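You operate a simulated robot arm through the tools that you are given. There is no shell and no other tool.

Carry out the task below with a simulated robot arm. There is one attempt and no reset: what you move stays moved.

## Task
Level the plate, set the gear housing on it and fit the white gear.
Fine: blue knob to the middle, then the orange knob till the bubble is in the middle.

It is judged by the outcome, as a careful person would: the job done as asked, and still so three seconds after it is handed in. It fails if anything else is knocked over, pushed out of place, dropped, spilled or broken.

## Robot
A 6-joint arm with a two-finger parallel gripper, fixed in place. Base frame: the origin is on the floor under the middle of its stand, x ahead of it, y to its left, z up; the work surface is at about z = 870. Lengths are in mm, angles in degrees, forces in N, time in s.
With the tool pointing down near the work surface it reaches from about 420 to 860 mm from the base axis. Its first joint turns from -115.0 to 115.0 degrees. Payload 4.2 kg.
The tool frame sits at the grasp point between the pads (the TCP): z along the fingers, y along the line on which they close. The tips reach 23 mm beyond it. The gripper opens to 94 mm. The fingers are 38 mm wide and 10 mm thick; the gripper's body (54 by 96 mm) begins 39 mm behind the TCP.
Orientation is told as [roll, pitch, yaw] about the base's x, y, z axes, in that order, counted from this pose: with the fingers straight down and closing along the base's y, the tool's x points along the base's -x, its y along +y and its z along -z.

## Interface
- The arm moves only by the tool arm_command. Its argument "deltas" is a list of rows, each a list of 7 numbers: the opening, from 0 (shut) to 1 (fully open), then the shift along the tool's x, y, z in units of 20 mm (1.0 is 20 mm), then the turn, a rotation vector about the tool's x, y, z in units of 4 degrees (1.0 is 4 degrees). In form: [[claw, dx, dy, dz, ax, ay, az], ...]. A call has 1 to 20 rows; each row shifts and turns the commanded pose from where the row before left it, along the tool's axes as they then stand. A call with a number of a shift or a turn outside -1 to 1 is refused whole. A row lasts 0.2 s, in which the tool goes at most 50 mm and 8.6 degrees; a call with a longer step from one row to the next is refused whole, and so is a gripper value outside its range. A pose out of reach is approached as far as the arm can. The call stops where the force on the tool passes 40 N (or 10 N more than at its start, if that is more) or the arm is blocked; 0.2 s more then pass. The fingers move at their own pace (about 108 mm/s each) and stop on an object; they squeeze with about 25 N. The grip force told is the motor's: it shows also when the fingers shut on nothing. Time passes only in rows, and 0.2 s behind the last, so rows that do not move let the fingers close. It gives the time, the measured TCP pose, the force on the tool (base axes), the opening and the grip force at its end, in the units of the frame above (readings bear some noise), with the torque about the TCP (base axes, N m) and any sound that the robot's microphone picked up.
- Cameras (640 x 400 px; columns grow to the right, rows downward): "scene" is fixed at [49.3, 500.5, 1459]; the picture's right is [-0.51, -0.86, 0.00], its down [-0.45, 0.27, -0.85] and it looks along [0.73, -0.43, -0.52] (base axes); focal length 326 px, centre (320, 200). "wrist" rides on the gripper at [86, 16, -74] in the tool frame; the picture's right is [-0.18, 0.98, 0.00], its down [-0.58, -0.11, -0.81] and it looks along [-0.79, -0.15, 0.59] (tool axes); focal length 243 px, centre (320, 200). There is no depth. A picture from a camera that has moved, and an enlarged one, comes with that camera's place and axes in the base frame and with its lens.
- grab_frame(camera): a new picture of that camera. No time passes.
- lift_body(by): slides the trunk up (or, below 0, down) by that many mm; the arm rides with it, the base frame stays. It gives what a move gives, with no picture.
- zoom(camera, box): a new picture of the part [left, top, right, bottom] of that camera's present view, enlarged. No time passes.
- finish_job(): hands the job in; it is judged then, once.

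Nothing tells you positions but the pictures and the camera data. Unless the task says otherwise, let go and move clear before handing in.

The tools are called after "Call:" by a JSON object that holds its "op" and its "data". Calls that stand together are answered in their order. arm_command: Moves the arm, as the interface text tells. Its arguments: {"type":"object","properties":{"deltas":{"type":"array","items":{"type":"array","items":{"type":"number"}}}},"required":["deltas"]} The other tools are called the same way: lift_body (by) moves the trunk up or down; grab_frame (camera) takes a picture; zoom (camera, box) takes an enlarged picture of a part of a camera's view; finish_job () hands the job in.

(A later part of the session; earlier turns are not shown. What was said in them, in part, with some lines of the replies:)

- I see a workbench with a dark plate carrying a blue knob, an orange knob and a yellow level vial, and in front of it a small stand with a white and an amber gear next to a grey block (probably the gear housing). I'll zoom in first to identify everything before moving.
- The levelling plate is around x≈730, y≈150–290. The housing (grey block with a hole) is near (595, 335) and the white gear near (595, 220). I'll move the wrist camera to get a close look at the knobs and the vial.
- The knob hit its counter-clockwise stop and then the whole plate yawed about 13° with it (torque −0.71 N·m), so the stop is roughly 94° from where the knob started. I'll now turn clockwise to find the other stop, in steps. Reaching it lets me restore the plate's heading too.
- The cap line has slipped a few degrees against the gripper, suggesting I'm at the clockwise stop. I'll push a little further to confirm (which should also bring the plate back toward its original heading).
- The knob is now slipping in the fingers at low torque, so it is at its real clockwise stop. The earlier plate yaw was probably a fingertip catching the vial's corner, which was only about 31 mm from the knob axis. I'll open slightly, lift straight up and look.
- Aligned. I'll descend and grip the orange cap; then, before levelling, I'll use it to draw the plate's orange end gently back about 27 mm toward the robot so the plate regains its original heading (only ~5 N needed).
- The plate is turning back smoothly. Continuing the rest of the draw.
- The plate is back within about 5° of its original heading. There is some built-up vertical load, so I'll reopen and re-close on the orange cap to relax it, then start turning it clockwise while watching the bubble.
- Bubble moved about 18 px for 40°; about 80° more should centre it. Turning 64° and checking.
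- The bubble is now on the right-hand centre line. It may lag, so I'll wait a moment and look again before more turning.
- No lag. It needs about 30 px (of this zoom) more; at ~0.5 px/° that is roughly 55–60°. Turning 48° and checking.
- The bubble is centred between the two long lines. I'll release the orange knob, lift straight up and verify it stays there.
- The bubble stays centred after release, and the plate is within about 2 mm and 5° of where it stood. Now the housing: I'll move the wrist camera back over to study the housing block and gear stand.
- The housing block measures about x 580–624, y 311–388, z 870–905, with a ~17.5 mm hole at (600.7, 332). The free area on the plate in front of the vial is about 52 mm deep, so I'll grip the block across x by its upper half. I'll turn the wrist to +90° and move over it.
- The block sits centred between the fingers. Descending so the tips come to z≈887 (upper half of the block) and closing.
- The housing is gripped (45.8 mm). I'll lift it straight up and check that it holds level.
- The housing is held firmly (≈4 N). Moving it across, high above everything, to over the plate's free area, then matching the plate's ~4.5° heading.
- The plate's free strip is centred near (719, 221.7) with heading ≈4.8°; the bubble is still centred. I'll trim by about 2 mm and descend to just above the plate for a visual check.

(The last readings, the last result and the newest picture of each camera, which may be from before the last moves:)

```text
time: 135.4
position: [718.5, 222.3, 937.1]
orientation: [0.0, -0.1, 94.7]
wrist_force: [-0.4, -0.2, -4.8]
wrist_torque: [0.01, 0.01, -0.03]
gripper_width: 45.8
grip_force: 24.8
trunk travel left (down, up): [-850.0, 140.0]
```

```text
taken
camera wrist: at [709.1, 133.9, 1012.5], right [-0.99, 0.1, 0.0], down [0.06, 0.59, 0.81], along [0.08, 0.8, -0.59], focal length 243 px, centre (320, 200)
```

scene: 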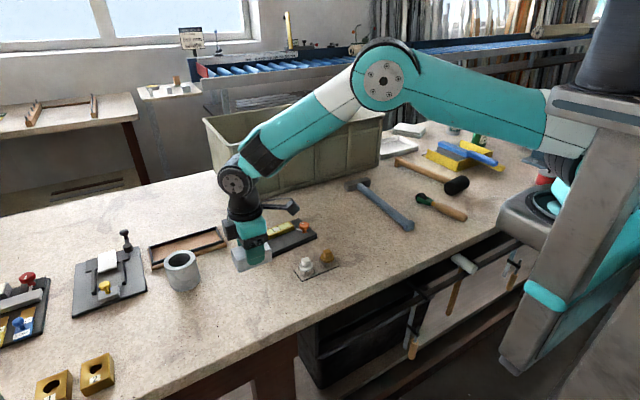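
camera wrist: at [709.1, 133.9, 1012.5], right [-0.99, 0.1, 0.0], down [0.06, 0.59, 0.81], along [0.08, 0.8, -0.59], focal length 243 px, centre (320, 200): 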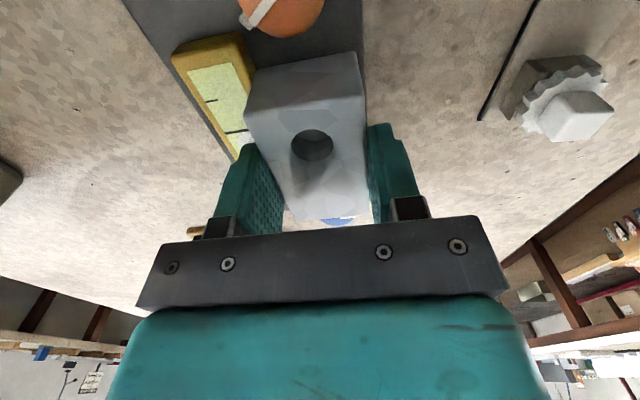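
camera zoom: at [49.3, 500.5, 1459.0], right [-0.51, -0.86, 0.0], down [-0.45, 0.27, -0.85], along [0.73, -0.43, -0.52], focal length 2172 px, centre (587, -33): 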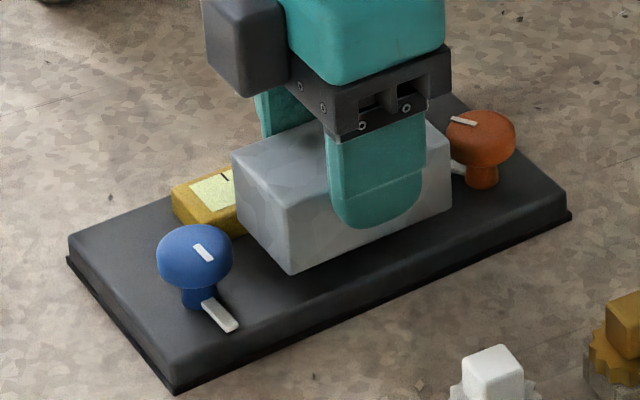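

Block bottom is about 11 mm above the plate, well placed between knobs and in front of the vial. I'll shift it 1 mm toward the vial and lower slowly to contact.

Call:
{"op": "arm_command", "data": {"deltas": [[0.35, 0, -0.05, 0.2, 0, 0, 0], [0.35, 0, 0, 0.15, 0, 0, 0], [0.35, 0, 0, 0.1, 0, 0, 0], [0.35, 0, 0, 0, 0, 0, 0]]}}

Call:
{"op": "arm_command", "data": {"deltas": [[0.35, 0, 0, 0.05, 0, 0, 0], [0.35, 0, 0, 0, 0, 0, 0]]}}

Call:
{"op": "arm_command", "data": {"deltas": [[0.35, 0, 0, 0.04, 0, 0, 0], [0.35, 0, 0, 0, 0, 0, 0]]}}

Call:
{"op": "zoom", "data": {"camera": "scene", "box": [235, 205, 325, 265]}}

```text
time: 136.4
position: [719.3, 221.5, 928.1]
orientation: [0.0, 0.0, 94.7]
wrist_force: [-1.6, -1.0, -3.9]
wrist_torque: [-0.01, 0.01, -0.01]
gripper_width: 45.8
grip_force: 24.8
trunk travel left (down, up): [-850.0, 140.0]
```

```text
time: 137.0
position: [718.7, 221.3, 927.7]
orientation: [0.0, 0.1, 94.7]
wrist_force: [-0.5, -0.2, -4.0]
wrist_torque: [0.02, 0.0, -0.01]
gripper_width: 45.9
grip_force: 25.4
trunk travel left (down, up): [-850.0, 140.0]
```

```text
time: 137.6
position: [718.0, 221.4, 925.7]
orientation: [0.0, 0.0, 94.7]
wrist_force: [0.0, 0.4, -3.8]
wrist_torque: [0.01, 0.0, 0.0]
gripper_width: 45.8
grip_force: 24.9
trunk travel left (down, up): [-850.0, 140.0]
```

```text
6.67 times, centred on (280, 235) of scene
camera zoom: at [49.3, 500.5, 1459.0], right [-0.51, -0.86, 0.0], down [-0.45, 0.27, -0.85], along [0.73, -0.43, -0.52], focal length 2172 px, centre (587, -33)
```

zoom: 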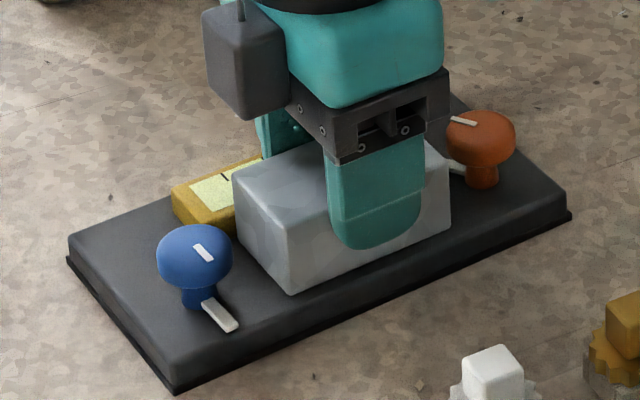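

Still hanging freely. I'll continue with sub-millimetre steps until contact shows in the force.

Call:
{"op": "arm_command", "data": {"deltas": [[0.35, 0, 0, 0.04, 0, 0, 0], [0.35, 0, 0, 0, 0, 0, 0]]}}

Call:
{"op": "arm_command", "data": {"deltas": [[0.35, 0, 0, 0.04, 0, 0, 0], [0.35, 0, 0, 0, 0, 0, 0]]}}

Call:
{"op": "arm_command", "data": {"deltas": [[0.35, 0, 0, 0.03, 0, 0, 0], [0.35, 0, 0, 0, 0, 0, 0]]}}

```text
time: 138.2
position: [719.0, 223.1, 926.6]
orientation: [0.0, -0.1, 94.7]
wrist_force: [0.0, -0.1, -3.5]
wrist_torque: [-0.01, 0.02, 0.0]
gripper_width: 45.7
grip_force: 25.4
trunk travel left (down, up): [-850.0, 140.0]
```

```text
time: 138.8
position: [719.6, 223.2, 925.4]
orientation: [0.0, 0.1, 94.7]
wrist_force: [-1.1, 0.7, 2.3]
wrist_torque: [-0.27, 0.14, -0.08]
gripper_width: 45.9
grip_force: 25.3
trunk travel left (down, up): [-850.0, 140.0]
```

```text
time: 139.4
position: [719.3, 222.4, 926.7]
orientation: [0.0, 0.0, 94.7]
wrist_force: [-0.9, 1.1, 10.3]
wrist_torque: [-0.52, 0.34, -0.06]
gripper_width: 46.0
grip_force: 25.6
trunk travel left (down, up): [-850.0, 140.0]
```

Contact reached (force reversed to +10 N). I'll ease off slightly, open just enough to release, and lift straight up.

Call:
{"op": "arm_command", "data": {"deltas": [[0.35, 0, 0, -0.03, 0, 0, 0], [0.45, 0, 0, 0, 0, 0, 0], [0.55, 0, 0, 0, 0, 0, 0], [0.58, 0, 0, 0, 0, 0, 0], [0.58, 0, 0, -0.4, 0, 0, 0], [0.58, 0, 0, -0.8, 0, 0, 0], [0.58, 0, 0, -1, 0, 0, 0], [0.58, 0, 0, -1, 0, 0, 0], [0.58, 0, 0, -1, 0, 0, 0], [0.58, 0, 0, 0, 0, 0, 0]]}}

Call:
{"op": "zoom", "data": {"camera": "scene", "box": [235, 205, 325, 265]}}

Call:
{"op": "grab_frame", "data": {"camera": "wrist"}}

```text
time: 141.6
position: [718.9, 220.9, 1009.6]
orientation: [0.0, -0.1, 94.7]
wrist_force: [-0.1, 0.5, -0.5]
wrist_torque: [0.01, 0.04, -0.03]
gripper_width: 54.4
grip_force: 0.0
trunk travel left (down, up): [-850.0, 140.0]
```

```text
6.67 times, centred on (280, 235) of scene
camera zoom: at [49.3, 500.5, 1459.0], right [-0.51, -0.86, 0.0], down [-0.45, 0.27, -0.85], along [0.73, -0.43, -0.52], focal length 2172 px, centre (587, -33)
```

zoom: 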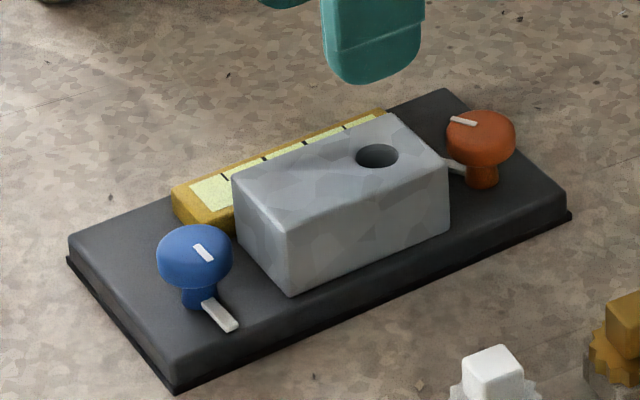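

```text
taken
camera wrist: at [709.6, 133.6, 1084.4], right [-0.99, 0.1, 0.0], down [0.06, 0.59, 0.81], along [0.08, 0.8, -0.59], focal length 243 px, centre (320, 200)
```

wrist: 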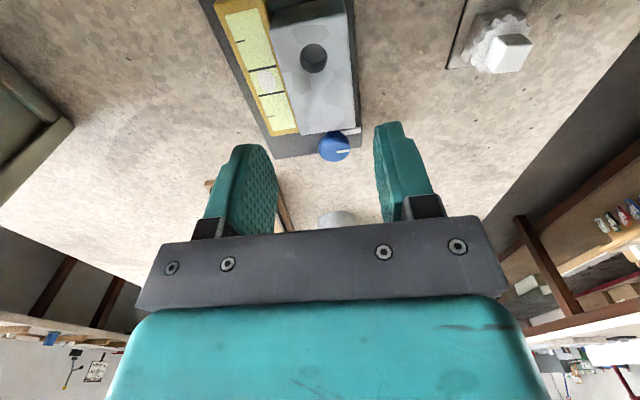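

The housing stands square on the plate. I'll check the bubble and the hole position from above.

Call:
{"op": "zoom", "data": {"camera": "wrist", "box": [210, 0, 370, 160]}}

Call:
{"op": "zoom", "data": {"camera": "wrist", "box": [260, 20, 370, 100]}}

Call:
{"op": "zoom", "data": {"camera": "scene", "box": [260, 210, 310, 245]}}

```text
2.50 times, centred on (290, 80) of wrist
camera zoom: at [709.6, 133.6, 1084.4], right [-0.99, 0.1, 0.0], down [0.06, 0.59, 0.81], along [0.08, 0.8, -0.59], focal length 606 px, centre (395, 500)
```

zoom: 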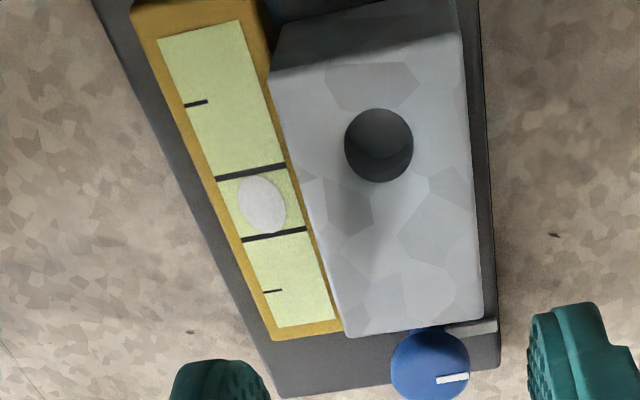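

```text
5.00 times, centred on (315, 60) of wrist
camera zoom: at [709.6, 133.6, 1084.4], right [-0.99, 0.1, 0.0], down [0.06, 0.59, 0.81], along [0.08, 0.8, -0.59], focal length 1213 px, centre (345, 900)
```

zoom: 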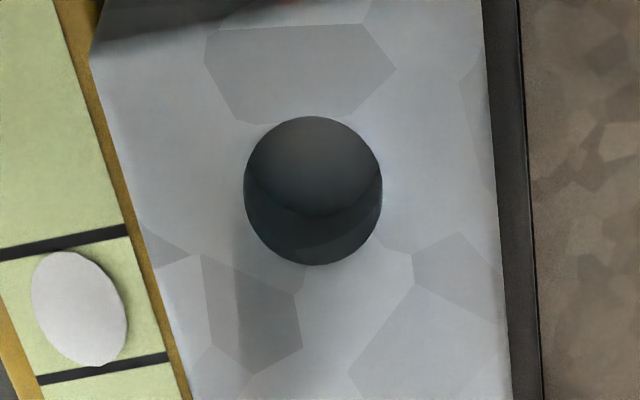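

```text
11.43 times, centred on (285, 228) of scene
camera zoom: at [49.3, 500.5, 1459.0], right [-0.51, -0.86, 0.0], down [-0.45, 0.27, -0.85], along [0.73, -0.43, -0.52], focal length 3723 px, centre (720, -114)
```

zoom: 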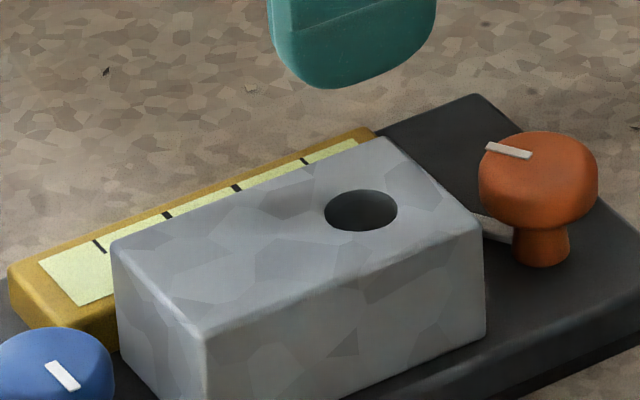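

Bubble still centred, and the hole is at about (720.5, 204.4) with the housing top at z≈921. Now the white gear: I'll move over its stand for a close look.

Call:
{"op": "arm_command", "data": {"deltas": [[0.58, -0.073, 0.88, 0, 0, 0, 0], [0.58, -0.073, 0.88, 0, 0, 0, 0], [0.58, -0.073, 0.88, 0, 0, 0, 0], [0.58, -0.073, 0.88, 0, 0, 0, 0], [0.58, -0.073, 0.88, 0, 0, 0, 0], [0.58, -0.073, 0.88, 0, 0, 0, 0], [0.58, -0.073, 0.88, 0, 0, 0, 0], [0.58, 0, 0, 0, 0, 0, 0.6], [0.58, 0, 0, 0, 0, 0, 0.58], [0.58, 0, 0, 0.7, 0, 0, 0], [0.58, 0, 0, 0.7, 0, 0, 0], [0.58, 0, 0, 0, 0, 0, 0]]}}

Call:
{"op": "grab_frame", "data": {"camera": "wrist"}}

Call:
{"op": "zoom", "data": {"camera": "scene", "box": [285, 240, 355, 290]}}

```text
time: 144.2
position: [595.0, 223.0, 981.6]
orientation: [0.0, -0.1, 90.0]
wrist_force: [0.2, -0.4, -0.1]
wrist_torque: [0.04, 0.02, 0.0]
gripper_width: 54.4
grip_force: 0.0
trunk travel left (down, up): [-850.0, 140.0]
```

```text
taken
camera wrist: at [579.2, 135.9, 1056.1], right [-0.98, 0.18, 0.0], down [0.11, 0.58, 0.81], along [0.15, 0.79, -0.59], focal length 243 px, centre (320, 200)
```

wrist: 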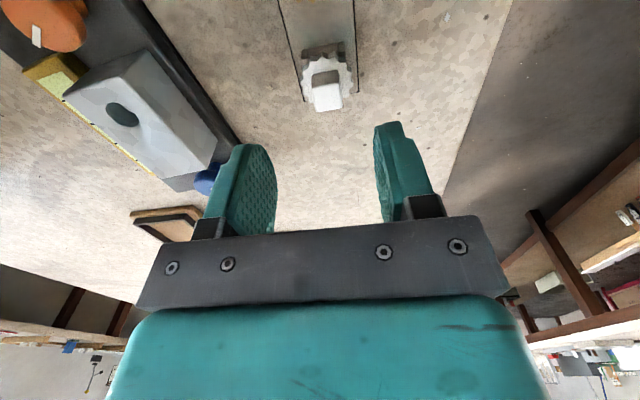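

```text
8.00 times, centred on (320, 265) of scene
camera zoom: at [49.3, 500.5, 1459.0], right [-0.51, -0.86, 0.0], down [-0.45, 0.27, -0.85], along [0.73, -0.43, -0.52], focal length 2606 px, centre (320, -320)
```

zoom: 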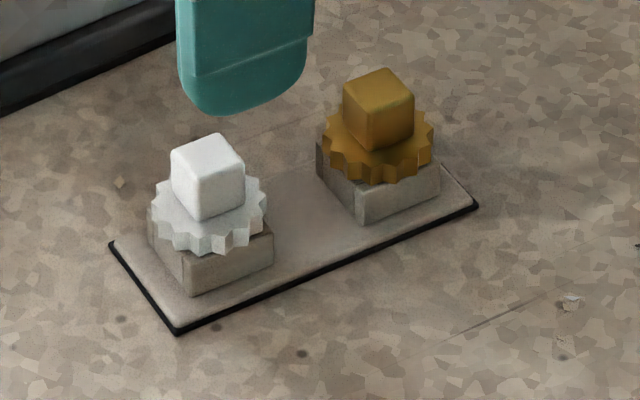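

Call:
{"op": "zoom", "data": {"camera": "wrist", "box": [275, 20, 375, 120]}}

Call:
{"op": "zoom", "data": {"camera": "scene", "box": [295, 250, 325, 285]}}

```text
4.00 times, centred on (325, 70) of wrist
camera zoom: at [579.2, 135.9, 1056.1], right [-0.98, 0.18, 0.0], down [0.11, 0.58, 0.81], along [0.15, 0.79, -0.59], focal length 970 px, centre (300, 720)
```

zoom: 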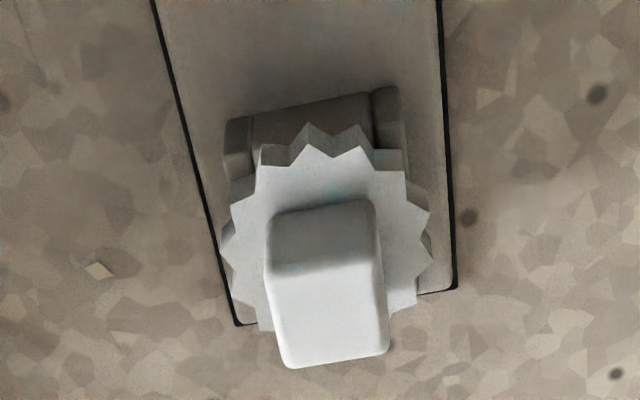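

```text
11.43 times, centred on (310, 268) of scene
camera zoom: at [49.3, 500.5, 1459.0], right [-0.51, -0.86, 0.0], down [-0.45, 0.27, -0.85], along [0.73, -0.43, -0.52], focal length 3723 px, centre (434, -571)
```

zoom: 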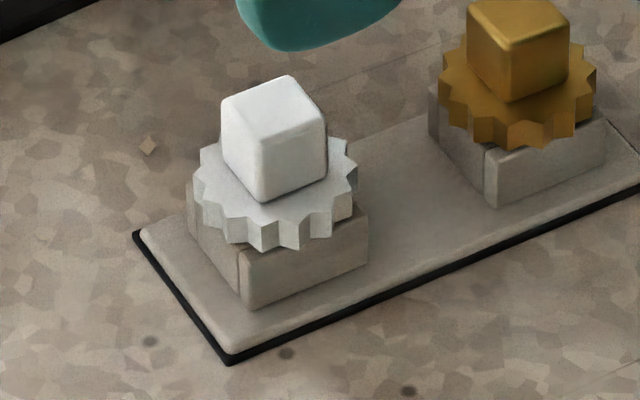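

The white gear has a ~17 mm cubic head centred at (590.4, 221), top z≈915, above a ~36 mm toothed disc with its shaft in the stand. I'll align over it and descend partway for a check.

Call:
{"op": "arm_command", "data": {"deltas": [[0.45, 0.045, 0.24, 0, 0, 0, 0], [0.45, 0, 0, 0.8, 0, 0, 0], [0.45, 0, 0, 0.8, 0, 0, 0], [0.45, 0, 0, 0.4, 0, 0, 0], [0.45, 0, 0, 0, 0, 0, 0]]}}

Call:
{"op": "grab_frame", "data": {"camera": "wrist"}}

Call:
{"op": "zoom", "data": {"camera": "wrist", "box": [270, 60, 370, 160]}}

Call:
{"op": "zoom", "data": {"camera": "scene", "box": [285, 240, 355, 290]}}

```text
time: 145.4
position: [589.9, 221.1, 941.1]
orientation: [0.1, 0.0, 90.0]
wrist_force: [-0.1, -0.3, 1.0]
wrist_torque: [0.02, 0.01, 0.0]
gripper_width: 42.2
grip_force: 0.0
trunk travel left (down, up): [-850.0, 140.0]
```

```text
taken
camera wrist: at [574.6, 134.8, 1016.1], right [-0.98, 0.18, 0.0], down [0.11, 0.58, 0.81], along [0.15, 0.79, -0.59], focal length 243 px, centre (320, 200)
```

wrist: 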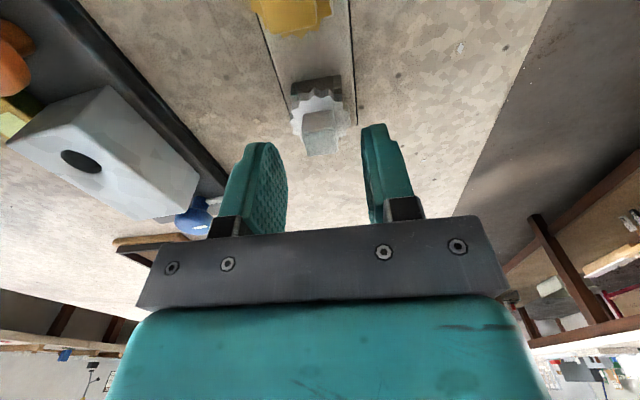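

```text
4.00 times, centred on (320, 110) of wrist
camera zoom: at [574.6, 134.8, 1016.1], right [-0.98, 0.18, 0.0], down [0.11, 0.58, 0.81], along [0.15, 0.79, -0.59], focal length 970 px, centre (320, 560)
```

zoom: 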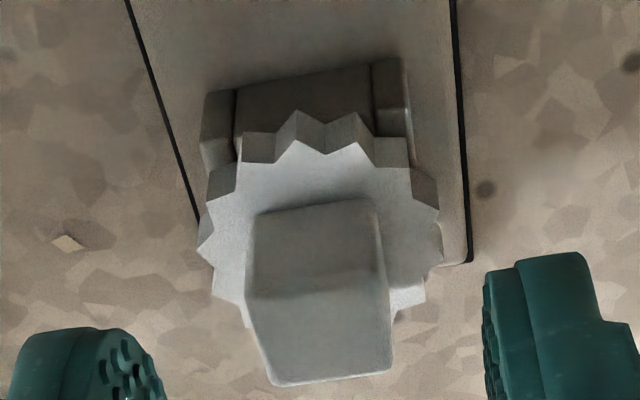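

```text
8.00 times, centred on (320, 265) of scene
camera zoom: at [49.3, 500.5, 1459.0], right [-0.51, -0.86, 0.0], down [-0.45, 0.27, -0.85], along [0.73, -0.43, -0.52], focal length 2606 px, centre (320, -320)
```

zoom: 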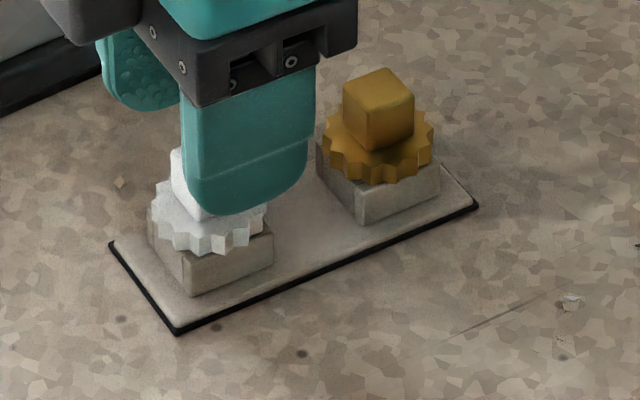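

Well aligned. Descending so the tips stop about 2 mm above the disc, then closing on the head.

Call:
{"op": "arm_command", "data": {"deltas": [[0.45, 0, 0, 0.4, 0, 0, 0], [0.45, 0, 0, 0.3, 0, 0, 0], [0.45, 0, 0, 0.18, 0, 0, 0], [0.35, 0, 0, 0, 0, 0, 0], [0.25, 0, 0, 0, 0, 0, 0], [0.15, 0, 0, 0, 0, 0, 0], [0.1, 0, 0, 0, 0, 0, 0], [0.1, 0, 0, 0, 0, 0, 0]]}}

Call:
{"op": "zoom", "data": {"camera": "wrist", "box": [250, 70, 390, 200]}}

Call:
{"op": "zoom", "data": {"camera": "scene", "box": [285, 240, 355, 290]}}

```text
time: 147.2
position: [590.2, 221.1, 924.0]
orientation: [-0.1, 0.0, 90.0]
wrist_force: [0.0, 0.0, -0.3]
wrist_torque: [0.05, 0.02, -0.01]
gripper_width: 16.8
grip_force: 25.0
trunk travel left (down, up): [-850.0, 140.0]
```

```text
3.08 times, centred on (320, 135) of wrist
camera zoom: at [574.7, 134.7, 998.7], right [-0.98, 0.18, 0.0], down [0.11, 0.58, 0.81], along [0.15, 0.79, -0.59], focal length 746 px, centre (320, 400)
```

zoom: 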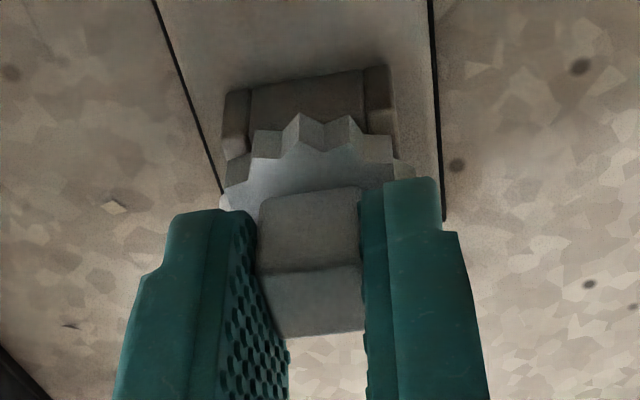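

```text
8.00 times, centred on (320, 265) of scene
camera zoom: at [49.3, 500.5, 1459.0], right [-0.51, -0.86, 0.0], down [-0.45, 0.27, -0.85], along [0.73, -0.43, -0.52], focal length 2606 px, centre (320, -320)
```

zoom: 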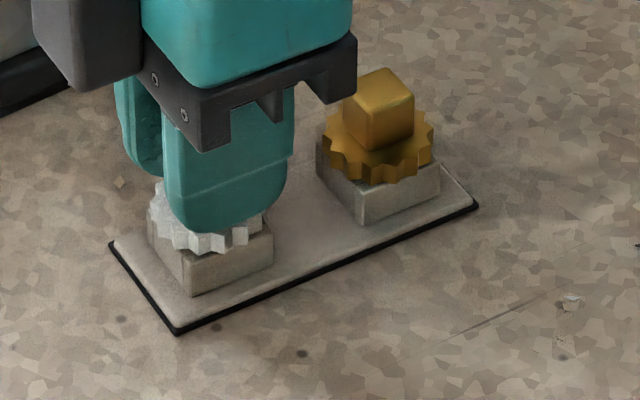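

Gripped at 16.8 mm. Lifting slowly out of the stand.

Call:
{"op": "arm_command", "data": {"deltas": [[0.1, 0, 0, -0.2, 0, 0, 0], [0.1, 0, 0, -0.3, 0, 0, 0], [0.1, 0, 0, -0.4, 0, 0, 0], [0.1, 0, 0, -0.5, 0, 0, 0], [0.1, 0, 0, -0.8, 0, 0, 0], [0.1, 0, 0, -1, 0, 0, 0], [0.1, 0, 0, -0.8, 0, 0, 0], [0.1, 0, 0, 0, 0, 0, 0]]}}

Call:
{"op": "grab_frame", "data": {"camera": "wrist"}}

Call:
{"op": "zoom", "data": {"camera": "scene", "box": [270, 215, 350, 285]}}

```text
time: 149.0
position: [589.1, 221.1, 1003.0]
orientation: [0.0, 0.0, 90.0]
wrist_force: [0.7, 0.1, -0.6]
wrist_torque: [0.02, 0.0, 0.01]
gripper_width: 17.0
grip_force: 24.8
trunk travel left (down, up): [-850.0, 140.0]
```

```text
taken
camera wrist: at [574.0, 134.6, 1079.0], right [-0.98, 0.18, 0.0], down [0.11, 0.58, 0.81], along [0.15, 0.79, -0.59], focal length 243 px, centre (320, 200)
```

wrist: 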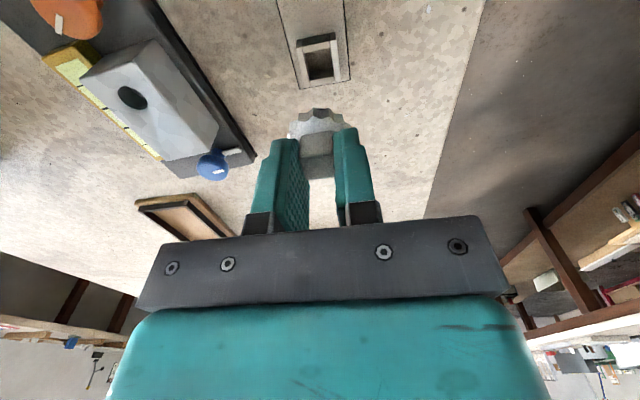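

```text
5.71 times, centred on (310, 250) of scene
camera zoom: at [49.3, 500.5, 1459.0], right [-0.51, -0.86, 0.0], down [-0.45, 0.27, -0.85], along [0.73, -0.43, -0.52], focal length 1861 px, centre (377, -86)
```

zoom: 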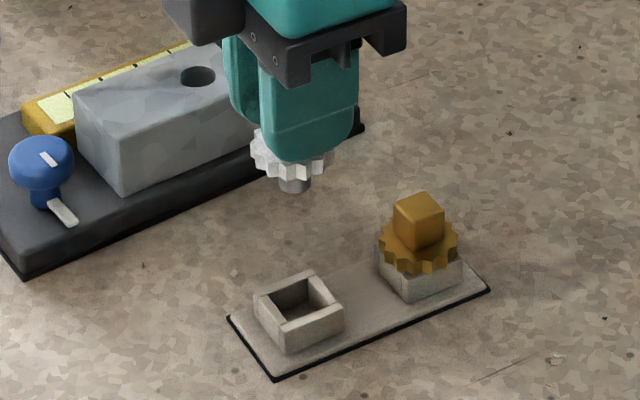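

The gear is out with its shaft visible below the disc. I'll zoom to measure the shaft and its position relative to the tool.

Call:
{"op": "zoom", "data": {"camera": "scene", "box": [290, 225, 330, 255]}}

Call:
{"op": "zoom", "data": {"camera": "wrist", "box": [260, 90, 380, 190]}}

```text
13.33 times, centred on (310, 240) of scene
camera zoom: at [49.3, 500.5, 1459.0], right [-0.51, -0.86, 0.0], down [-0.45, 0.27, -0.85], along [0.73, -0.43, -0.52], focal length 4343 px, centre (453, -333)
```

zoom: 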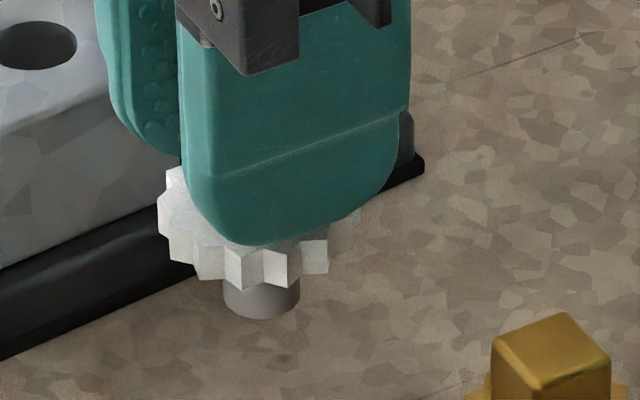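

```text
4.00 times, centred on (320, 140) of wrist
camera zoom: at [574.0, 134.6, 1079.0], right [-0.98, 0.18, 0.0], down [0.11, 0.58, 0.81], along [0.15, 0.79, -0.59], focal length 970 px, centre (320, 440)
```

zoom: 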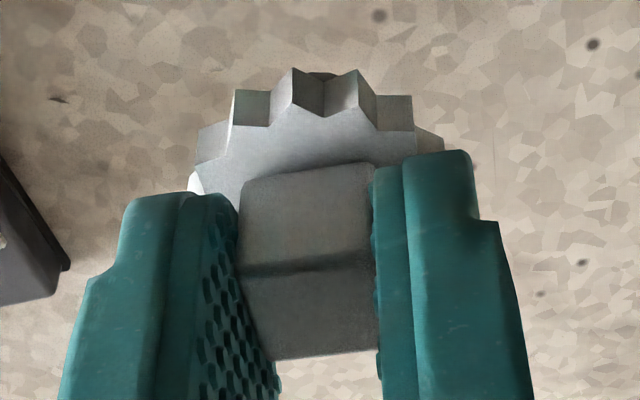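

The shaft is about 14 mm across (hole 17.5 mm) and about 20 mm long, centred on the tool. I'll carry it to above the hole and check from both cameras before lowering.

Call:
{"op": "arm_command", "data": {"deltas": [[0.1, 0.06, -0.5, 0, 0, 0, 0], [0.1, 0.12, -0.95, 0, 0, 0, 0], [0.1, 0.12, -0.95, 0, 0, 0, 0], [0.1, 0.12, -0.95, 0, 0, 0, 0], [0.1, 0.12, -0.95, 0, 0, 0, 0], [0.1, 0.12, -0.95, 0, 0, 0, 0], [0.1, 0.12, -0.95, 0, 0, 0, 0], [0.1, 0.04, -0.305, 0, 0, 0, 0], [0.1, 0, 0, 0.6, 0, 0, 0], [0.1, 0, 0, 0.5, 0, 0, 0], [0.1, 0, 0, 0, 0, 0, 0]]}}

Call:
{"op": "grab_frame", "data": {"camera": "wrist"}}

Call:
{"op": "zoom", "data": {"camera": "scene", "box": [255, 195, 315, 245]}}

Call:
{"op": "zoom", "data": {"camera": "wrist", "box": [240, 60, 400, 180]}}

```text
time: 151.4
position: [720.8, 204.7, 980.9]
orientation: [0.0, -0.1, 90.0]
wrist_force: [0.3, -0.5, -0.2]
wrist_torque: [0.01, 0.0, -0.01]
gripper_width: 17.0
grip_force: 24.5
trunk travel left (down, up): [-850.0, 140.0]
```

```text
taken
camera wrist: at [705.3, 118.4, 1056.7], right [-0.98, 0.18, 0.0], down [0.11, 0.58, 0.81], along [0.15, 0.79, -0.59], focal length 243 px, centre (320, 200)
```

wrist: 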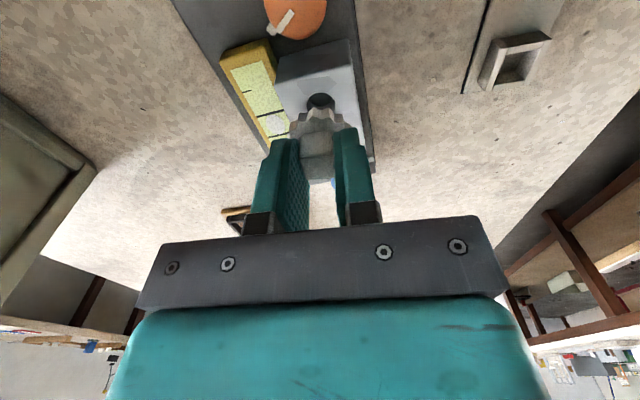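

```text
8.00 times, centred on (285, 220) of scene
camera zoom: at [49.3, 500.5, 1459.0], right [-0.51, -0.86, 0.0], down [-0.45, 0.27, -0.85], along [0.73, -0.43, -0.52], focal length 2606 px, centre (600, 40)
```

zoom: 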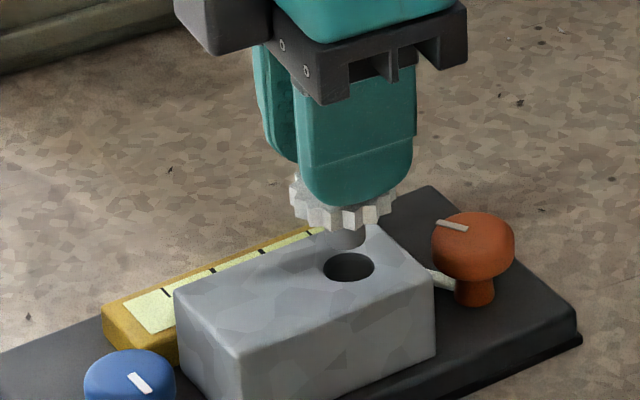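

```text
3.33 times, centred on (320, 120) of wrist
camera zoom: at [705.3, 118.4, 1056.7], right [-0.98, 0.18, 0.0], down [0.11, 0.58, 0.81], along [0.15, 0.79, -0.59], focal length 809 px, centre (320, 467)
```

zoom: 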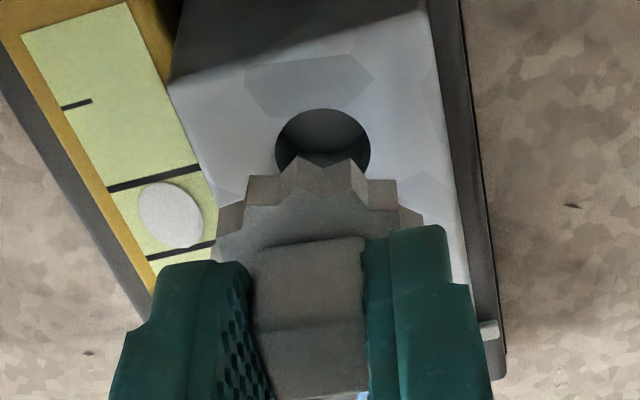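

Gear sits within about 1 mm of the hole centre (hole ≈ (720.7, 203.8)). I'll trim and lower in small steps, watching the force.

Call:
{"op": "arm_command", "data": {"deltas": [[0.1, 0.025, 0.03, 0, 0, 0, 0], [0.1, 0, 0, 0.15, 0, 0, 0], [0.1, 0, 0, 0.15, 0, 0, 0], [0.1, 0, 0, 0.1, 0, 0, 0], [0.1, 0, 0, 0, 0, 0, 0]]}}

Call:
{"op": "zoom", "data": {"camera": "scene", "box": [270, 205, 310, 240]}}

Call:
{"op": "zoom", "data": {"camera": "wrist", "box": [240, 60, 400, 180]}}

```text
time: 152.6
position: [719.3, 204.1, 974.2]
orientation: [0.0, 0.0, 90.1]
wrist_force: [0.4, -0.2, -0.3]
wrist_torque: [0.01, -0.01, 0.0]
gripper_width: 16.8
grip_force: 25.1
trunk travel left (down, up): [-850.0, 140.0]
```

```text
11.43 times, centred on (290, 222) of scene
camera zoom: at [49.3, 500.5, 1459.0], right [-0.51, -0.86, 0.0], down [-0.45, 0.27, -0.85], along [0.73, -0.43, -0.52], focal length 3723 px, centre (663, -57)
```

zoom: 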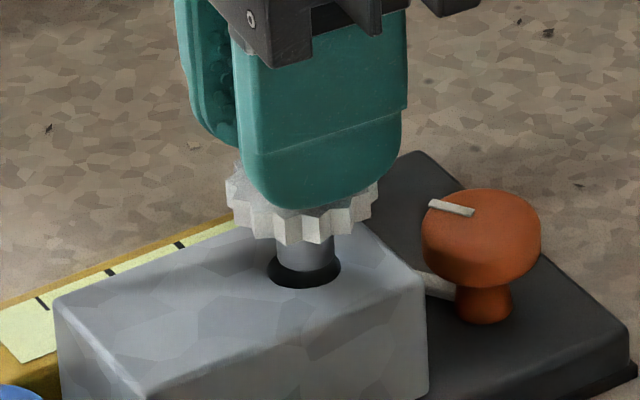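

```text
3.33 times, centred on (320, 120) of wrist
camera zoom: at [704.2, 117.7, 1048.8], right [-0.98, 0.18, 0.0], down [0.11, 0.58, 0.81], along [0.15, 0.79, -0.59], focal length 809 px, centre (320, 467)
```

zoom: 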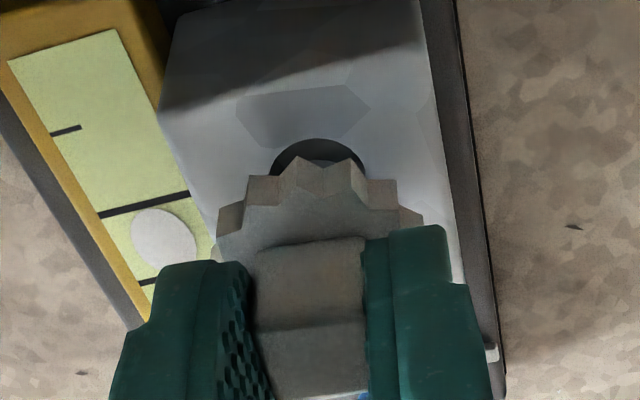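

Shaft is over the hole, off by about 0.8 mm in y. Small trim, then continue down.

Call:
{"op": "arm_command", "data": {"deltas": [[0.1, -0.04, -0.015, 0, 0, 0, 0], [0.1, 0, 0, 0.1, 0, 0, 0], [0.1, 0, 0, 0.1, 0, 0, 0], [0.1, 0, 0, 0.1, 0, 0, 0], [0.1, 0, 0, 0, 0, 0, 0]]}}

Call:
{"op": "zoom", "data": {"camera": "scene", "box": [270, 205, 310, 240]}}

Call:
{"op": "zoom", "data": {"camera": "wrist", "box": [240, 60, 400, 180]}}

```text
time: 153.8
position: [719.5, 204.6, 967.3]
orientation: [0.0, 0.0, 89.9]
wrist_force: [0.0, -0.2, 0.4]
wrist_torque: [-0.03, -0.01, -0.03]
gripper_width: 17.2
grip_force: 25.2
trunk travel left (down, up): [-850.0, 140.0]
```

```text
11.43 times, centred on (290, 222) of scene
camera zoom: at [49.3, 500.5, 1459.0], right [-0.51, -0.86, 0.0], down [-0.45, 0.27, -0.85], along [0.73, -0.43, -0.52], focal length 3723 px, centre (663, -57)
```

zoom: 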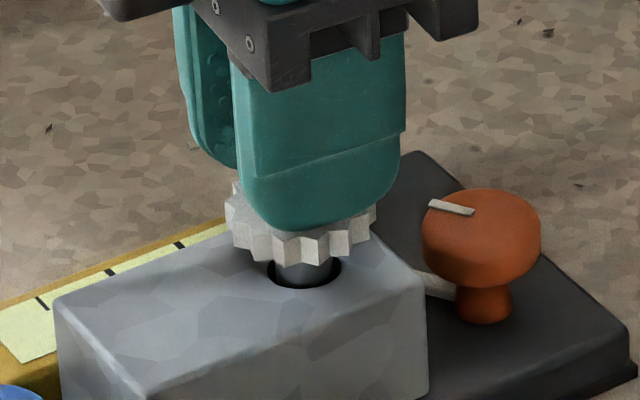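

```text
3.33 times, centred on (320, 120) of wrist
camera zoom: at [704.4, 118.2, 1042.6], right [-0.98, 0.18, 0.0], down [0.11, 0.58, 0.81], along [0.15, 0.79, -0.59], focal length 809 px, centre (320, 467)
```

zoom: 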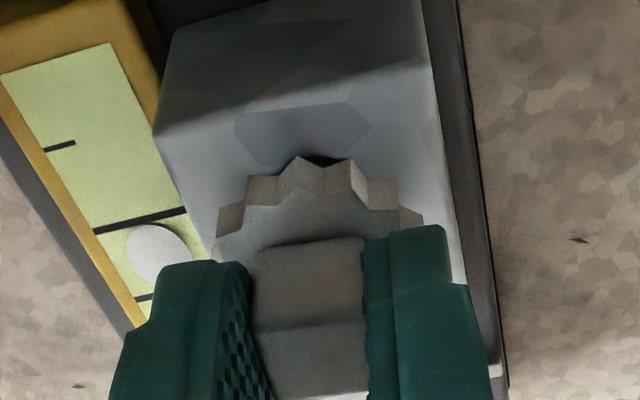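

The shaft has entered the hole with no contact force. Continuing down slowly to seat the disc.

Call:
{"op": "arm_command", "data": {"deltas": [[0.1, 0, 0, 0.1, 0, 0, 0], [0.1, 0, 0, 0.1, 0, 0, 0], [0.1, 0, 0, 0.1, 0, 0, 0], [0.1, 0, 0, 0.1, 0, 0, 0], [0.1, 0, 0, 0.1, 0, 0, 0], [0.1, 0, 0, 0, 0, 0, 0]]}}

Call:
{"op": "arm_command", "data": {"deltas": [[0.1, 0, 0, 0.05, 0, 0, 0], [0.1, 0, 0, 0.05, 0, 0, 0], [0.1, 0, 0, 0, 0, 0, 0]]}}

Call:
{"op": "zoom", "data": {"camera": "scene", "box": [270, 205, 310, 240]}}

```text
time: 155.2
position: [719.4, 205.3, 956.7]
orientation: [0.0, 0.0, 90.1]
wrist_force: [0.0, 0.0, -0.2]
wrist_torque: [0.03, 0.0, 0.01]
gripper_width: 17.0
grip_force: 25.3
trunk travel left (down, up): [-850.0, 140.0]
```

```text
time: 156.0
position: [719.9, 205.1, 956.5]
orientation: [0.0, 0.0, 90.0]
wrist_force: [-0.6, -0.5, 5.6]
wrist_torque: [-0.05, 0.03, -0.02]
gripper_width: 16.9
grip_force: 25.2
trunk travel left (down, up): [-850.0, 140.0]
```

```text
11.43 times, centred on (290, 222) of scene
camera zoom: at [49.3, 500.5, 1459.0], right [-0.51, -0.86, 0.0], down [-0.45, 0.27, -0.85], along [0.73, -0.43, -0.52], focal length 3723 px, centre (663, -57)
```

zoom: 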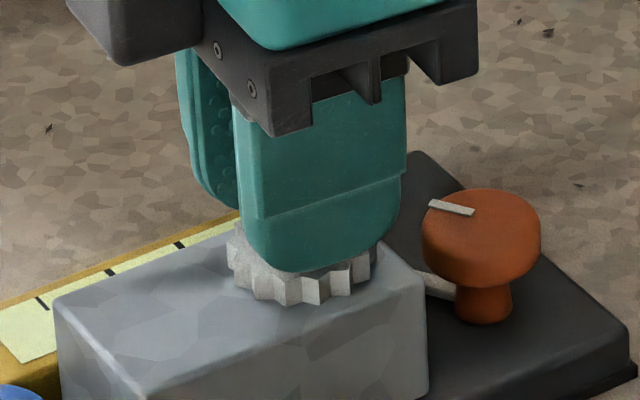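

The disc has touched down on the housing (≈6 N). I'll open the fingers and lift straight up.

Call:
{"op": "arm_command", "data": {"deltas": [[0.1, 0, 0, 0.02, 0, 0, 0], [0.2, 0, 0, 0, 0, 0, 0], [0.3, 0, 0, 0, 0, 0, 0], [0.4, 0, 0, 0, 0, 0, 0], [0.4, 0, 0, 0, 0, 0, 0], [0.4, 0, 0, -0.5, 0, 0, 0], [0.4, 0, 0, -1, 0, 0, 0], [0.4, 0, 0, -1, 0, 0, 0], [0.4, 0, 0, -1, 0, 0, 0], [0.4, 0, 0, 0, 0, 0, 0]]}}

Call:
{"op": "zoom", "data": {"camera": "scene", "box": [235, 200, 325, 265]}}

Call:
{"op": "zoom", "data": {"camera": "wrist", "box": [210, 0, 400, 160]}}

```text
time: 158.2
position: [719.6, 206.1, 1025.5]
orientation: [0.0, 0.0, 90.0]
wrist_force: [-0.1, 0.1, 0.5]
wrist_torque: [0.01, 0.0, 0.01]
gripper_width: 37.3
grip_force: 0.0
trunk travel left (down, up): [-850.0, 140.0]
```

```text
6.15 times, centred on (280, 232) of scene
camera zoom: at [49.3, 500.5, 1459.0], right [-0.51, -0.86, 0.0], down [-0.45, 0.27, -0.85], along [0.73, -0.43, -0.52], focal length 2005 px, centre (566, 0)
```

zoom: 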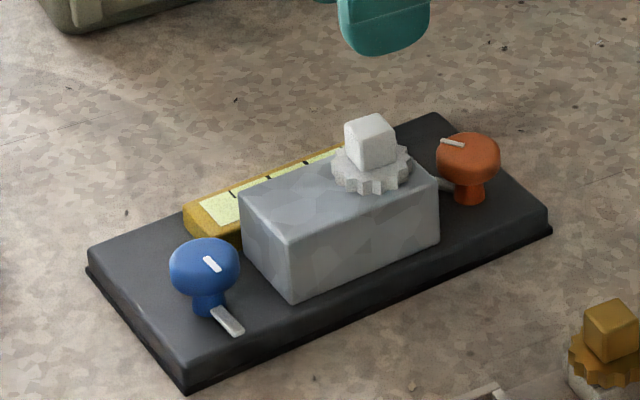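

```text
2.50 times, centred on (305, 80) of wrist
camera zoom: at [704.0, 118.8, 1100.1], right [-0.98, 0.18, 0.0], down [0.11, 0.58, 0.81], along [0.15, 0.79, -0.59], focal length 606 px, centre (358, 500)
```

zoom: 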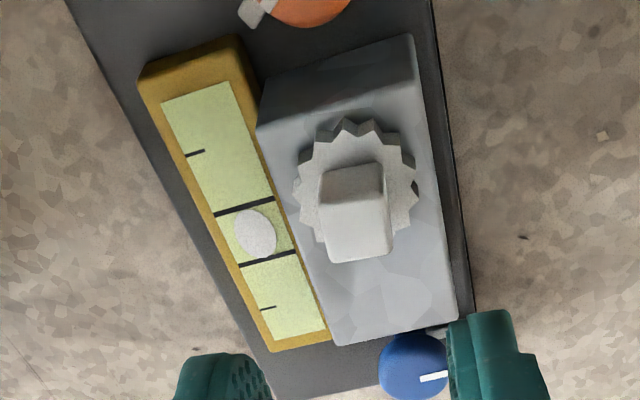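

The gear is seated and the bubble is still centred. I'll back off to a neutral pose and do final checks of the gear seating, the blue pointer and the surroundings.

Call:
{"op": "arm_command", "data": {"deltas": [[0.4, 0, 0, -0.5, 0, 0, 1], [0.4, 0, 0, 0, 0, 0, 1], [0.4, 0, 0, 0, 0, 0, 1], [0.4, 0, 0, 0, 0, 0, 1], [0.4, 0, 0, 0, 0, 0, 1], [0.4, 0, 0, 0, 0, 0, 1], [0.4, 0, 0, 0, 0, 0, 1], [0.4, 0, 0, 0, 0, 0, 1], [0.4, 0, 0, 0, 0, 0, 1], [0.4, 0, 0, 0, 0, 0, 1], [0.4, 0, 0, 0, 0, 0, 1], [0.4, 0, 0, 0, 0, 0, 1], [0.4, 0, 0, 0, 0, 0, 1], [0.4, 0, 0, 0, 0, 0, 1], [0.4, 0, 0, 0, 0, 0, 1], [0.4, 0, 0, 0, 0, 0, 1], [0.4, 0, 0, 0, 0, 0, 1], [0.4, 0, 0, 0, 0, 0, 1], [0.4, 0, 0, 0, 0, 0, 1], [0.4, 0, 0, 0, 0, 0, 1]]}}

Call:
{"op": "arm_command", "data": {"deltas": [[0.4, 0, 0, 0, 0, 0, 1], [0.4, 0, 0, 0, 0, 0, 1], [0.4, 0, 0, 0, 0, 0, 0.5], [0.6, 0.75, 0.6, 0, 0, 0, 0], [0.8, 0.75, 0.6, 0, 0, 0, 0], [1, 0.75, 0.6, 0, 0, 0, 0], [1, 0.75, 0.6, 0, 0, 0, 0], [1, 0.75, 0.6, 0, 0, 0, 0], [1, 0, 0, 0, 0, 0, 0]]}}

Call:
{"op": "grab_frame", "data": {"camera": "wrist"}}

Call:
{"op": "grab_frame", "data": {"camera": "scene"}}

```text
time: 162.4
position: [720.4, 206.2, 1034.8]
orientation: [0.0, 0.1, 10.0]
wrist_force: [-0.1, -0.3, 0.1]
wrist_torque: [-0.01, 0.0, -0.01]
gripper_width: 37.8
grip_force: 0.0
trunk travel left (down, up): [-850.0, 140.0]
```

```text
time: 164.4
position: [645.1, 265.6, 1035.9]
orientation: [0.0, 0.0, 0.1]
wrist_force: [0.1, -0.1, 0.3]
wrist_torque: [-0.02, -0.01, -0.02]
gripper_width: 94.3
grip_force: 0.1
trunk travel left (down, up): [-850.0, 140.0]
```

```text
taken
camera wrist: at [558.4, 281.6, 1110.6], right [0.18, 0.98, 0.0], down [0.58, -0.11, 0.81], along [0.79, -0.15, -0.59], focal length 243 px, centre (320, 200)
```

wrist: 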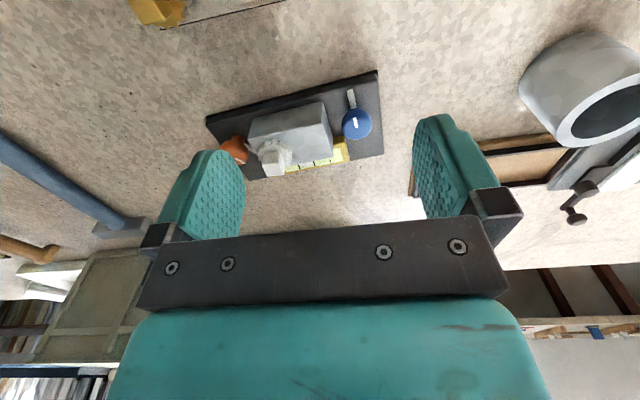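

```text
taken
```

scene: 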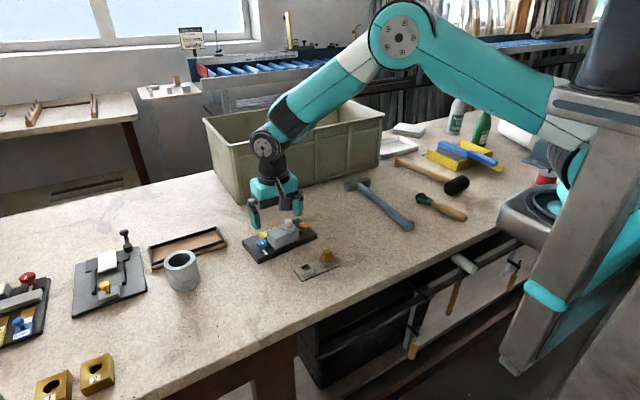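

Call:
{"op": "zoom", "data": {"camera": "wrist", "box": [200, 65, 390, 185]}}

Call:
{"op": "zoom", "data": {"camera": "wrist", "box": [320, 75, 400, 145]}}

Call:
{"op": "zoom", "data": {"camera": "scene", "box": [270, 205, 310, 240]}}

```text
3.33 times, centred on (295, 125) of wrist
camera zoom: at [558.4, 281.6, 1110.6], right [0.18, 0.98, 0.0], down [0.58, -0.11, 0.81], along [0.79, -0.15, -0.59], focal length 809 px, centre (403, 450)
```

zoom: 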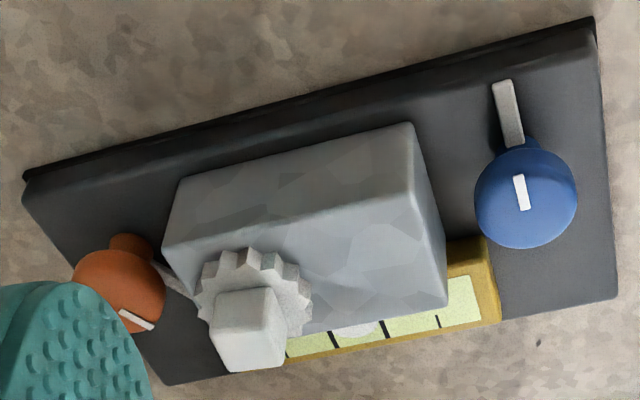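

```text
5.71 times, centred on (360, 110) of wrist
camera zoom: at [558.4, 281.6, 1110.6], right [0.18, 0.98, 0.0], down [0.58, -0.11, 0.81], along [0.79, -0.15, -0.59], focal length 1386 px, centre (91, 714)
```

zoom: 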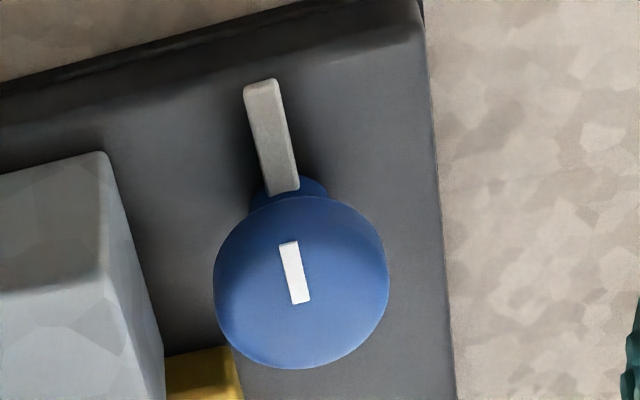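

```text
11.43 times, centred on (290, 222) of scene
camera zoom: at [49.3, 500.5, 1459.0], right [-0.51, -0.86, 0.0], down [-0.45, 0.27, -0.85], along [0.73, -0.43, -0.52], focal length 3723 px, centre (663, -57)
```

zoom: 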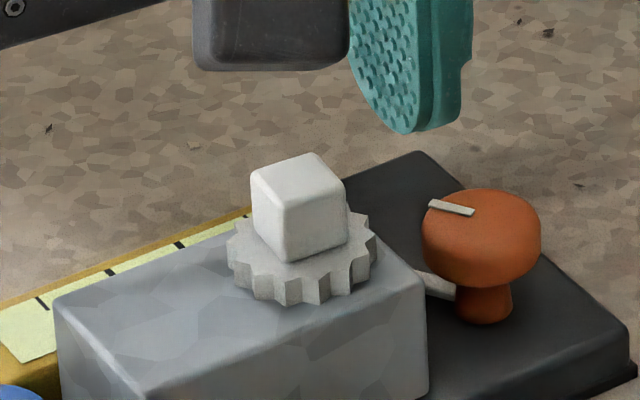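

Blue pointer measures ≈180.5° relative to the plate (exact middle). I'll zoom on the gear to make sure the disc is flush on the housing, and compare the rest of the bench with the start.

Call:
{"op": "zoom", "data": {"camera": "scene", "box": [280, 210, 305, 230]}}

Call:
{"op": "zoom", "data": {"camera": "wrist", "box": [235, 110, 345, 185]}}

Call:
{"op": "zoom", "data": {"camera": "scene", "box": [0, 220, 240, 400]}}

Call:
{"op": "zoom", "data": {"camera": "scene", "box": [240, 180, 420, 300]}}

```text
16.00 times, centred on (292, 220) of scene
camera zoom: at [49.3, 500.5, 1459.0], right [-0.51, -0.86, 0.0], down [-0.45, 0.27, -0.85], along [0.73, -0.43, -0.52], focal length 5212 px, centre (760, -120)
```

zoom: 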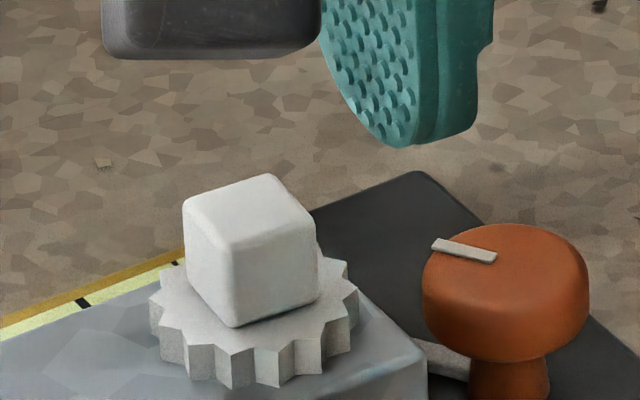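

```text
5.33 times, centred on (290, 148) of wrist
camera zoom: at [558.4, 281.6, 1110.6], right [0.18, 0.98, 0.0], down [0.58, -0.11, 0.81], along [0.79, -0.15, -0.59], focal length 1294 px, centre (480, 480)
```

zoom: 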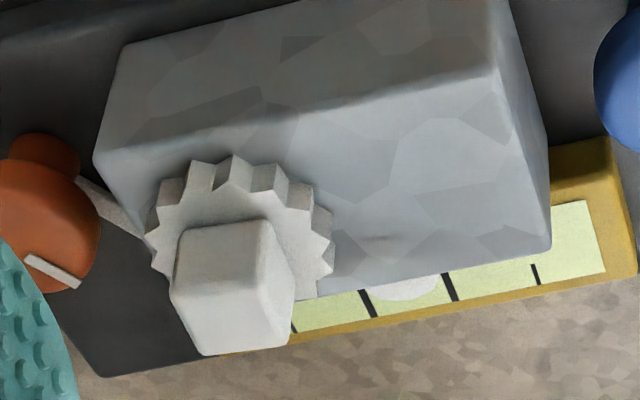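

```text
2.22 times, centred on (120, 310) of scene
camera zoom: at [49.3, 500.5, 1459.0], right [-0.51, -0.86, 0.0], down [-0.45, 0.27, -0.85], along [0.73, -0.43, -0.52], focal length 724 px, centre (764, -44)
```

zoom: 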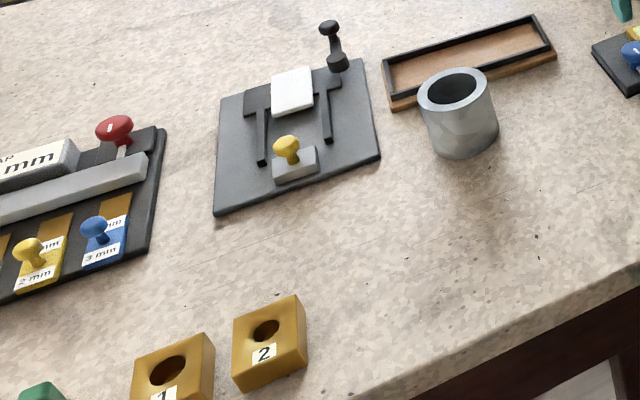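

```text
3.33 times, centred on (330, 240) of scene
camera zoom: at [49.3, 500.5, 1459.0], right [-0.51, -0.86, 0.0], down [-0.45, 0.27, -0.85], along [0.73, -0.43, -0.52], focal length 1086 px, centre (287, 67)
```

zoom: 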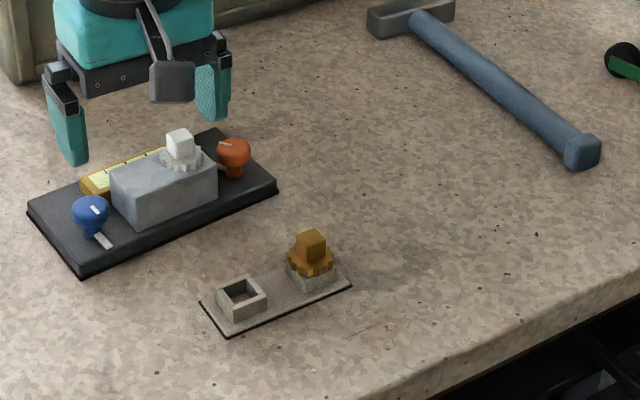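

Everything checks out: the disc is flush on the housing, the bubble is centred, the blue knob is in the middle and the other items are untouched. I'll retreat to clear and do one last look before handing in.

Call:
{"op": "arm_command", "data": {"deltas": [[1, 0.5, -0.3, -1, 0, 0, 0], [1, 0.7, -0.5, -1, 0, 0, 0], [1, 0.7, -0.5, -1, 0, 0, 0], [1, 0.7, -0.5, -1, 0, 0, 0], [1, 0.7, -0.5, -1, 0, 0, 0], [1, 0.7, -0.5, -1, 0, 0, 0], [1, 0.5, -0.5, -0.5, 0, 0, 0], [1, 0, 0, 0, 0, 0, 0], [1, 0, 0, 0, 0, 0, 0], [1, 0, 0, 0, 0, 0, 0]]}}

Call:
{"op": "zoom", "data": {"camera": "scene", "box": [230, 195, 330, 265]}}

Call:
{"op": "grab_frame", "data": {"camera": "scene"}}

```text
time: 166.6
position: [554.6, 198.0, 1165.8]
orientation: [0.0, 0.1, -0.1]
wrist_force: [0.7, -0.4, -0.1]
wrist_torque: [0.02, 0.01, 0.03]
gripper_width: 94.1
grip_force: 0.0
trunk travel left (down, up): [-850.0, 140.0]
```

```text
5.71 times, centred on (280, 230) of scene
camera zoom: at [49.3, 500.5, 1459.0], right [-0.51, -0.86, 0.0], down [-0.45, 0.27, -0.85], along [0.73, -0.43, -0.52], focal length 1861 px, centre (549, 29)
```

zoom: 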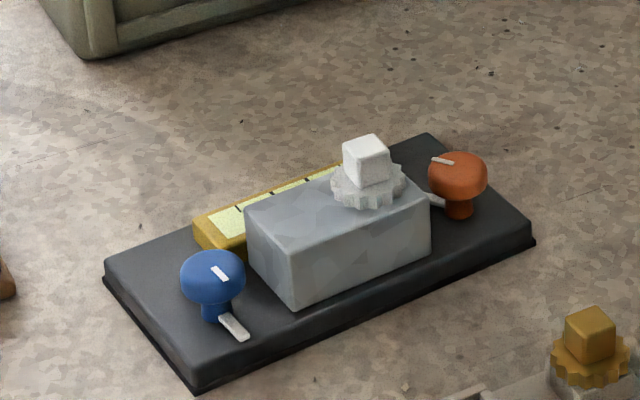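

```text
taken
```

scene: 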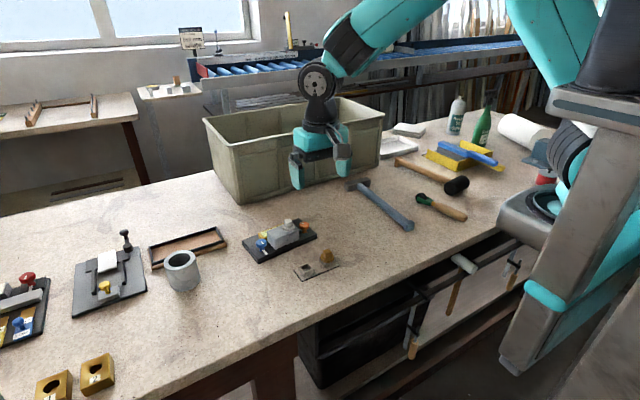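

The arm is clear and nothing has shifted. The plate is level with the bubble in the middle and the blue knob centred, the housing stands on the plate, and the white gear is seated in it. Handing in.

Call:
{"op": "finish_job", "data": {}}

```text
The job is handed in.
```

The job is done and handed in. The plate is levelled, the gear housing stands on it, and the white gear is fitted in the housing.

- **Blue knob:** I turned it to both end stops, which are about 400° apart, and set it halfway. The pointer now faces the front edge of the plate, within a degree or so.
- **Orange knob:** I turned it clockwise until the bubble sat between the two long lines. The bubble was still centred after I placed the housing and after I fitted the gear.
- **Housing and gear:** The housing sits between the knobs, just in front of the level. The gear's shaft is in the hole, and its toothed disc looks flush on the housing.

**Plate moved:** While I was turning the blue knob, a fingertip caught the level and swung the whole plate about 12°. I drew it back by the orange knob. It is now about 5° off its original heading, and its centre is within about 2 mm of where it was.

The other items on the bench looked unmoved in the last pictures.
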